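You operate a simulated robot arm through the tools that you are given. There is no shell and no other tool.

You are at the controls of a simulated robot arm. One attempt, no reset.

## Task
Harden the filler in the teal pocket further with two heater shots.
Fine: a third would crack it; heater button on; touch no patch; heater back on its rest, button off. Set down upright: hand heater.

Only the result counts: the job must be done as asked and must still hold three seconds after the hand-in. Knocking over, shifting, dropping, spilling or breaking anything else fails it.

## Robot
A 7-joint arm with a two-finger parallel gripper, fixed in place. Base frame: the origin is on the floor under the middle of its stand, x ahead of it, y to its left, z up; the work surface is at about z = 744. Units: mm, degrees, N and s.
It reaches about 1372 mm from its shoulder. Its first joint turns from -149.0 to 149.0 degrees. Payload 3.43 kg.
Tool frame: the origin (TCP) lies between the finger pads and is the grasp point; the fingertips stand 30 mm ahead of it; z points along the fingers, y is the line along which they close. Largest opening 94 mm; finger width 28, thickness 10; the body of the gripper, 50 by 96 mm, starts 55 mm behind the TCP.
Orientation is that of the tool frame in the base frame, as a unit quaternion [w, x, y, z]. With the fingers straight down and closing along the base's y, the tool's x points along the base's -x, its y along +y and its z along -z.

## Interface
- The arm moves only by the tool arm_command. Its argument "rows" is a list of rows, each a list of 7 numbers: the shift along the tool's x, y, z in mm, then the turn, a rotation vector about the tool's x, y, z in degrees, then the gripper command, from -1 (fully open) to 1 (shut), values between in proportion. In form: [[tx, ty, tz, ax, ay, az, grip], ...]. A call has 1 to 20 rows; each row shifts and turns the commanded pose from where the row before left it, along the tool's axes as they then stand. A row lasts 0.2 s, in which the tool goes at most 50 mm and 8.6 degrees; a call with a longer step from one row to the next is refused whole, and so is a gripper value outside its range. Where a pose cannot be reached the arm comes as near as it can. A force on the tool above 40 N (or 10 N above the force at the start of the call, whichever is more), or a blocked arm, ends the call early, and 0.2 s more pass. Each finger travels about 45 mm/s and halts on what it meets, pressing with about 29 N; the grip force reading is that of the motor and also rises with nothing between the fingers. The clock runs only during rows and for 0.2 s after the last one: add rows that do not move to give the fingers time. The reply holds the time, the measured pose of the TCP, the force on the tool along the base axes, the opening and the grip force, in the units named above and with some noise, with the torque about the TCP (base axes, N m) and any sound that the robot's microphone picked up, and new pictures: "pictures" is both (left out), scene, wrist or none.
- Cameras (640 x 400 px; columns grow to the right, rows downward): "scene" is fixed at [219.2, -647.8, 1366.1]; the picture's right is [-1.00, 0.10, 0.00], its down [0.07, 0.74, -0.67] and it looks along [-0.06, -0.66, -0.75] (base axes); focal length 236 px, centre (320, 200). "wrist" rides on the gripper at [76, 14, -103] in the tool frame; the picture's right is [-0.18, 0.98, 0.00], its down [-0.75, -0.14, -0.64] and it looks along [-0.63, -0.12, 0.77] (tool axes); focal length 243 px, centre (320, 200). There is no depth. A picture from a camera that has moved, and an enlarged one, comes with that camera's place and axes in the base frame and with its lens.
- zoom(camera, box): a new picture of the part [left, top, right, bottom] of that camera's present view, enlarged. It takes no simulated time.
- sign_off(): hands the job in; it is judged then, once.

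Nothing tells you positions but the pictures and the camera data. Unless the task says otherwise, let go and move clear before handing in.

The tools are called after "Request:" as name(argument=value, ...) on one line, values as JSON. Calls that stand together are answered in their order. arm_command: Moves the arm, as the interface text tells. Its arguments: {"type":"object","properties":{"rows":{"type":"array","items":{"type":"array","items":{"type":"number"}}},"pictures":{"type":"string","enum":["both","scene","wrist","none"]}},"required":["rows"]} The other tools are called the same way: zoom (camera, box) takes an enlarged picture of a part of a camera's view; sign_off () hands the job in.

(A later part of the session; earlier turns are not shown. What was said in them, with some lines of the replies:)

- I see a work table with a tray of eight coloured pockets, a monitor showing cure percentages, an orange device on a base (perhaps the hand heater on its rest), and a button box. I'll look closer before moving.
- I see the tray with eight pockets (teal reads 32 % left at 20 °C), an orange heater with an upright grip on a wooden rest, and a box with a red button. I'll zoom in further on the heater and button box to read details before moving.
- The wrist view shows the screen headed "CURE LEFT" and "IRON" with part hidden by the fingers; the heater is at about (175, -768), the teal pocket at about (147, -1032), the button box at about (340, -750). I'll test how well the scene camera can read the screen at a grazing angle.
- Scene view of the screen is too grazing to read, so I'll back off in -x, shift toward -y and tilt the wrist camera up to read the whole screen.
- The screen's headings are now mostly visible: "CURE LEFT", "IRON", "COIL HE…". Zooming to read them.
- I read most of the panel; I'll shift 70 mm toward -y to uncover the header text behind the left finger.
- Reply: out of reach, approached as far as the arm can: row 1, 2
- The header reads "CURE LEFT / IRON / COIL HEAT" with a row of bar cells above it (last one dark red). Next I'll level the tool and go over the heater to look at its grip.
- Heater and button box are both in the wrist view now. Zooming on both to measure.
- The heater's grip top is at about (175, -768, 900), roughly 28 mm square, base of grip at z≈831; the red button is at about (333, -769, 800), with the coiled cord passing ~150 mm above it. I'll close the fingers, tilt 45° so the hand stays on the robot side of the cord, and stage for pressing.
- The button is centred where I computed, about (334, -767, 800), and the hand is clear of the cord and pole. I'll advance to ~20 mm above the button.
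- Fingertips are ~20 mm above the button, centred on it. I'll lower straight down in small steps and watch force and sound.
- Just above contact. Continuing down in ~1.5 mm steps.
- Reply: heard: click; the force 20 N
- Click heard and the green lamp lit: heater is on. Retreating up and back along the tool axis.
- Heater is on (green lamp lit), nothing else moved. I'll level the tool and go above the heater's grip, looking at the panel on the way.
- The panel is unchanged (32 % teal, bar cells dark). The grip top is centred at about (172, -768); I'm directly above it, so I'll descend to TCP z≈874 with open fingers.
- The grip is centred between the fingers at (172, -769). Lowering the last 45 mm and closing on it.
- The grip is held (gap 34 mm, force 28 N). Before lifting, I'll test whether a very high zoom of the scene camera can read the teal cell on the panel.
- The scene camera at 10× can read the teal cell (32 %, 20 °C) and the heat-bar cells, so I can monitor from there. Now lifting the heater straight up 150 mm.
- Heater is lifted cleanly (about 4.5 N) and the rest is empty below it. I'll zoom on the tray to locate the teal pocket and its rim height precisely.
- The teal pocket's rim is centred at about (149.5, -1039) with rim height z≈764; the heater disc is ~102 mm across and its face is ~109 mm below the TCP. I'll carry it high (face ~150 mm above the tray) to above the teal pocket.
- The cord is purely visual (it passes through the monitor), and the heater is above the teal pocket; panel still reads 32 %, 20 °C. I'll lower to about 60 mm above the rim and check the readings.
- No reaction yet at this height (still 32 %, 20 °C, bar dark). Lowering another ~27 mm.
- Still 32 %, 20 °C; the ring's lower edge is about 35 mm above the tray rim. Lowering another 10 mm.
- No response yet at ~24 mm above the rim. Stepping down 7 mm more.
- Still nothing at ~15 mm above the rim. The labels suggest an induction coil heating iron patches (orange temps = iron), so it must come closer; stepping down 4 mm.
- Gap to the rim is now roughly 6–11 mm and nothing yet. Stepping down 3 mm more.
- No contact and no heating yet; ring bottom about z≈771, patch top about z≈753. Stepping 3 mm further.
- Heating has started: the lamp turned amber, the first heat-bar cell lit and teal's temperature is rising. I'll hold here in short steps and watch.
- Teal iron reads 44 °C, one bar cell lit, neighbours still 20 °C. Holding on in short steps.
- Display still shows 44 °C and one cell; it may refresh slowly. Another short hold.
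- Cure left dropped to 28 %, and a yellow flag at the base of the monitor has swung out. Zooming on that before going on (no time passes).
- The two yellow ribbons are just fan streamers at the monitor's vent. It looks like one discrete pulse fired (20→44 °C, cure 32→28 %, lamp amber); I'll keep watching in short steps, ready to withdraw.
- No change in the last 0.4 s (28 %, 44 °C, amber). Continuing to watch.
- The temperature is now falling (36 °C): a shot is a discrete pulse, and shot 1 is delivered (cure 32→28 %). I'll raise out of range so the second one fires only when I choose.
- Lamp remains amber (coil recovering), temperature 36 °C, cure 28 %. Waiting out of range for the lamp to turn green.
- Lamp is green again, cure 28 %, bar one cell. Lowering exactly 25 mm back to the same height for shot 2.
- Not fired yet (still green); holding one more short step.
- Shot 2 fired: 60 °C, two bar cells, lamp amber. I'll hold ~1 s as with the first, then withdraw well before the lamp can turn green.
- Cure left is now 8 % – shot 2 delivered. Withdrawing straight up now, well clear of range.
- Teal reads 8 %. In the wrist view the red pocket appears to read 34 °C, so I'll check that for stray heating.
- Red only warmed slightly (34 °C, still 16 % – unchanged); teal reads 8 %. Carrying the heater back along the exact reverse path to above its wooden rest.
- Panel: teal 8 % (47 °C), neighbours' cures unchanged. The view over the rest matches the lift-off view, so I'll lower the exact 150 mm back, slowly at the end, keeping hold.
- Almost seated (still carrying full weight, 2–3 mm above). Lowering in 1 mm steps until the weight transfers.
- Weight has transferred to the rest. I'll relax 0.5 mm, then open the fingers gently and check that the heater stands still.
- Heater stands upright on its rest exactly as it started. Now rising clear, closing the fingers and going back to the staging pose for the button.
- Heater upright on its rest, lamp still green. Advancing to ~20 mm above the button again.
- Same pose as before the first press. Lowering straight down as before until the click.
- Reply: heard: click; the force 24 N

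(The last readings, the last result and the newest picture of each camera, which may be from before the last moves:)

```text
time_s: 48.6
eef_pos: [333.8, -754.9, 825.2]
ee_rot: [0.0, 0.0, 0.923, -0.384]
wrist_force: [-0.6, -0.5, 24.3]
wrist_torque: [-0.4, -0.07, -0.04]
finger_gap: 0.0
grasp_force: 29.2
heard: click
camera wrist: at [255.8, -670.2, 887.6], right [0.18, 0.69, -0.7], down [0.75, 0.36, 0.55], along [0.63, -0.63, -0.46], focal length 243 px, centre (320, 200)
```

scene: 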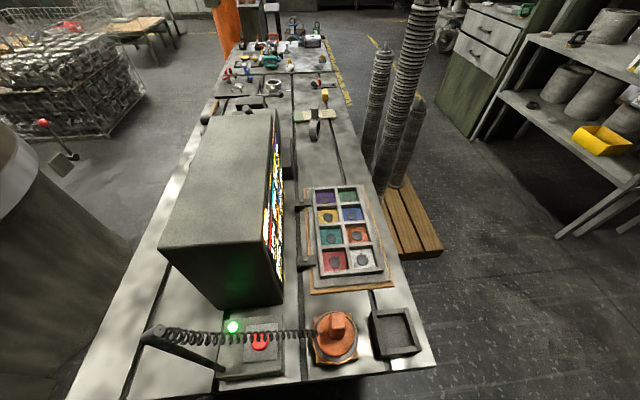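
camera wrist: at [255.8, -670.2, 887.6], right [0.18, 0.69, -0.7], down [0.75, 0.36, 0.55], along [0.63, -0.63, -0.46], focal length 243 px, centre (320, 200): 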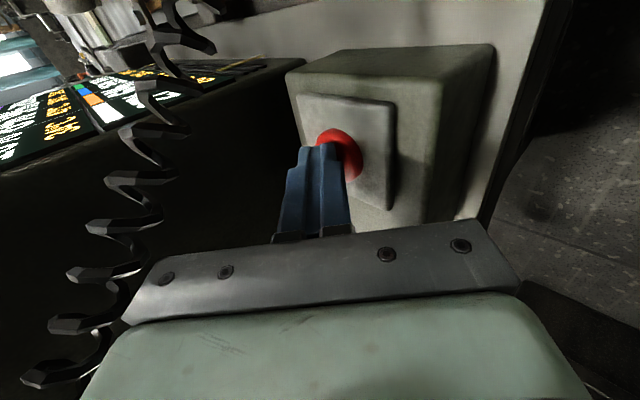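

Click heard and the green glow is gone: button is off. Retreating up and back along the tool axis and checking everything.

Request:
arm_command(rows=[[0, -5, -5, 0, 0, 0, 1], [0, -10, -10, 0, 0, 0, 1], [0, -5, -35, 0, 0, 0, 1], [0, 0, -45, 0, 0, 0, 1], [0, 0, -45, 0, 0, 0, 1], [0, 0, -45, 0, 0, 0, 1], [0, 0, 0, 0, 0, 0, 1]])

Request:
zoom(camera="scene", box=[200, 280, 440, 400])

Request:
zoom(camera="scene", box=[260, 170, 420, 290])

Request:
zoom(camera="scene", box=[264, 195, 284, 225])

Request:
zoom(camera="wrist", box=[240, 20, 440, 180])

```text
time_s: 50.2
eef_pos: [330.9, -637.5, 970.0]
ee_rot: [0.0, 0.0, 0.924, -0.383]
wrist_force: [-0.4, 0.2, 0.2]
wrist_torque: [0.02, 0.01, 0.0]
finger_gap: 0.0
grasp_force: 28.9
camera wrist: at [255.0, -553.8, 1032.5], right [0.18, 0.7, -0.69], down [0.75, 0.35, 0.55], along [0.63, -0.63, -0.46], focal length 243 px, centre (320, 200)
```

scene: 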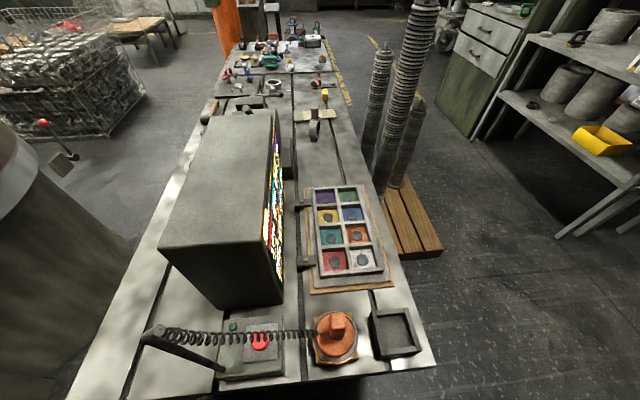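
wrist: 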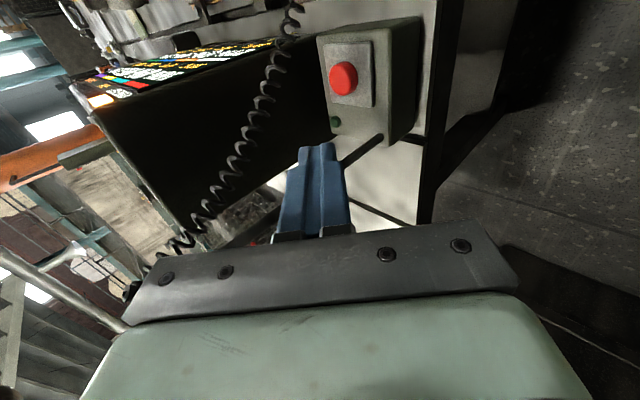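

```text
2.67 times, centred on (320, 340) of scene
camera zoom: at [219.2, -647.8, 1366.1], right [-1.0, 0.1, 0.0], down [0.07, 0.74, -0.67], along [-0.06, -0.66, -0.75], focal length 629 px, centre (320, -173)
```

zoom: 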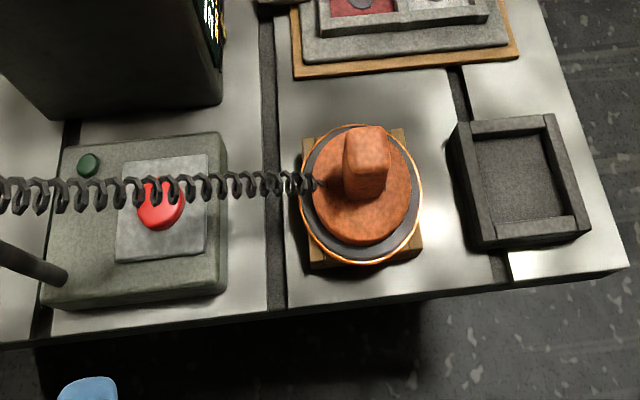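

```text
3.33 times, centred on (340, 230) of scene
camera zoom: at [219.2, -647.8, 1366.1], right [-1.0, 0.1, 0.0], down [0.07, 0.74, -0.67], along [-0.06, -0.66, -0.75], focal length 786 px, centre (253, 100)
```

zoom: 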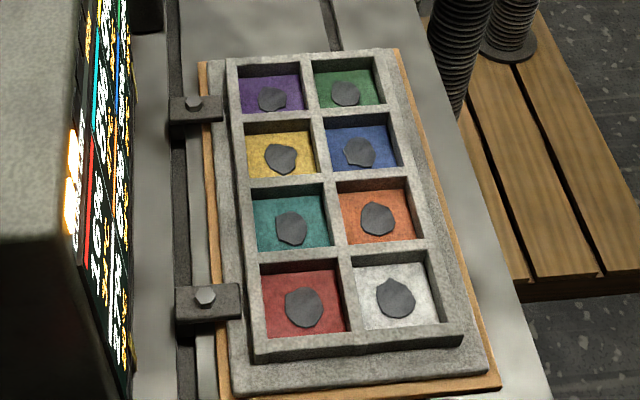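

```text
13.33 times, centred on (274, 210) of scene
camera zoom: at [219.2, -647.8, 1366.1], right [-1.0, 0.1, 0.0], down [0.07, 0.74, -0.67], along [-0.06, -0.66, -0.75], focal length 3143 px, centre (933, 67)
```

zoom: 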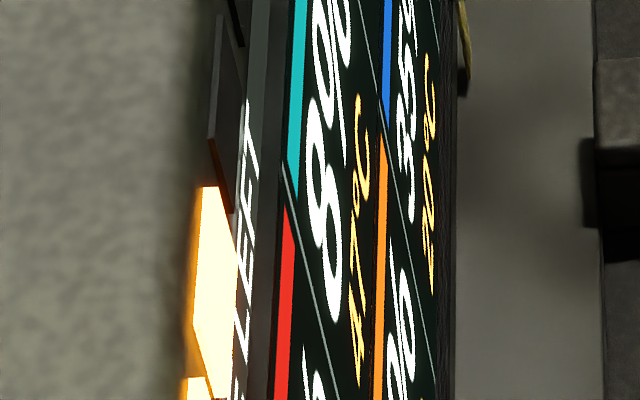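

```text
2.50 times, centred on (340, 100) of wrist
camera zoom: at [255.0, -553.8, 1032.5], right [0.18, 0.7, -0.69], down [0.75, 0.35, 0.55], along [0.63, -0.63, -0.46], focal length 606 px, centre (270, 450)
```

zoom: 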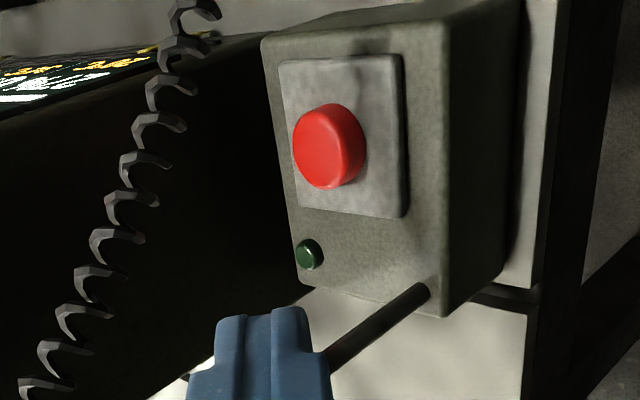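

Lamp is off, heater upright on its rest, teal at 8 %, tray and patches untouched. One last close check of the heater's seating against the starting picture.

Request:
zoom(camera="scene", box=[300, 295, 380, 375])

```text
5.00 times, centred on (340, 335) of scene
camera zoom: at [219.2, -647.8, 1366.1], right [-1.0, 0.1, 0.0], down [0.07, 0.74, -0.67], along [-0.06, -0.66, -0.75], focal length 1179 px, centre (220, -475)
```

zoom: 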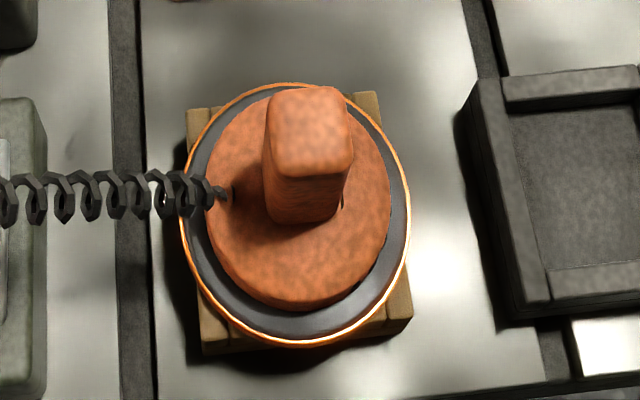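

The heater sits flat and upright on its rest, within a couple of millimetres of where it started. The button is off, the arm is clear, and exactly two shots were delivered, so I'm handing in.

Request:
sign_off()

```text
The job is handed in.
```

The teal pocket got exactly two heater shots and now reads 8% cure left, down from 32%. The job is handed in, but I haven't been shown the verdict.

- **Shots:** the first took teal from 32% to 28%. The second took it from 28% to 8%. I pulled the heater out of range straight after the second, before a third could fire.
- **Patches and other pockets:** the heater stayed above the tray rim and touched no patch. The red, yellow and orange pockets warmed to 34 °C, but their cure readings did not change.
- **Heater and button:** the heater is upright on its wooden rest, within about 2 mm of where it started. The button clicked off and its lamp is dark.
- **Arm:** the gripper is holding nothing and is clear of everything.
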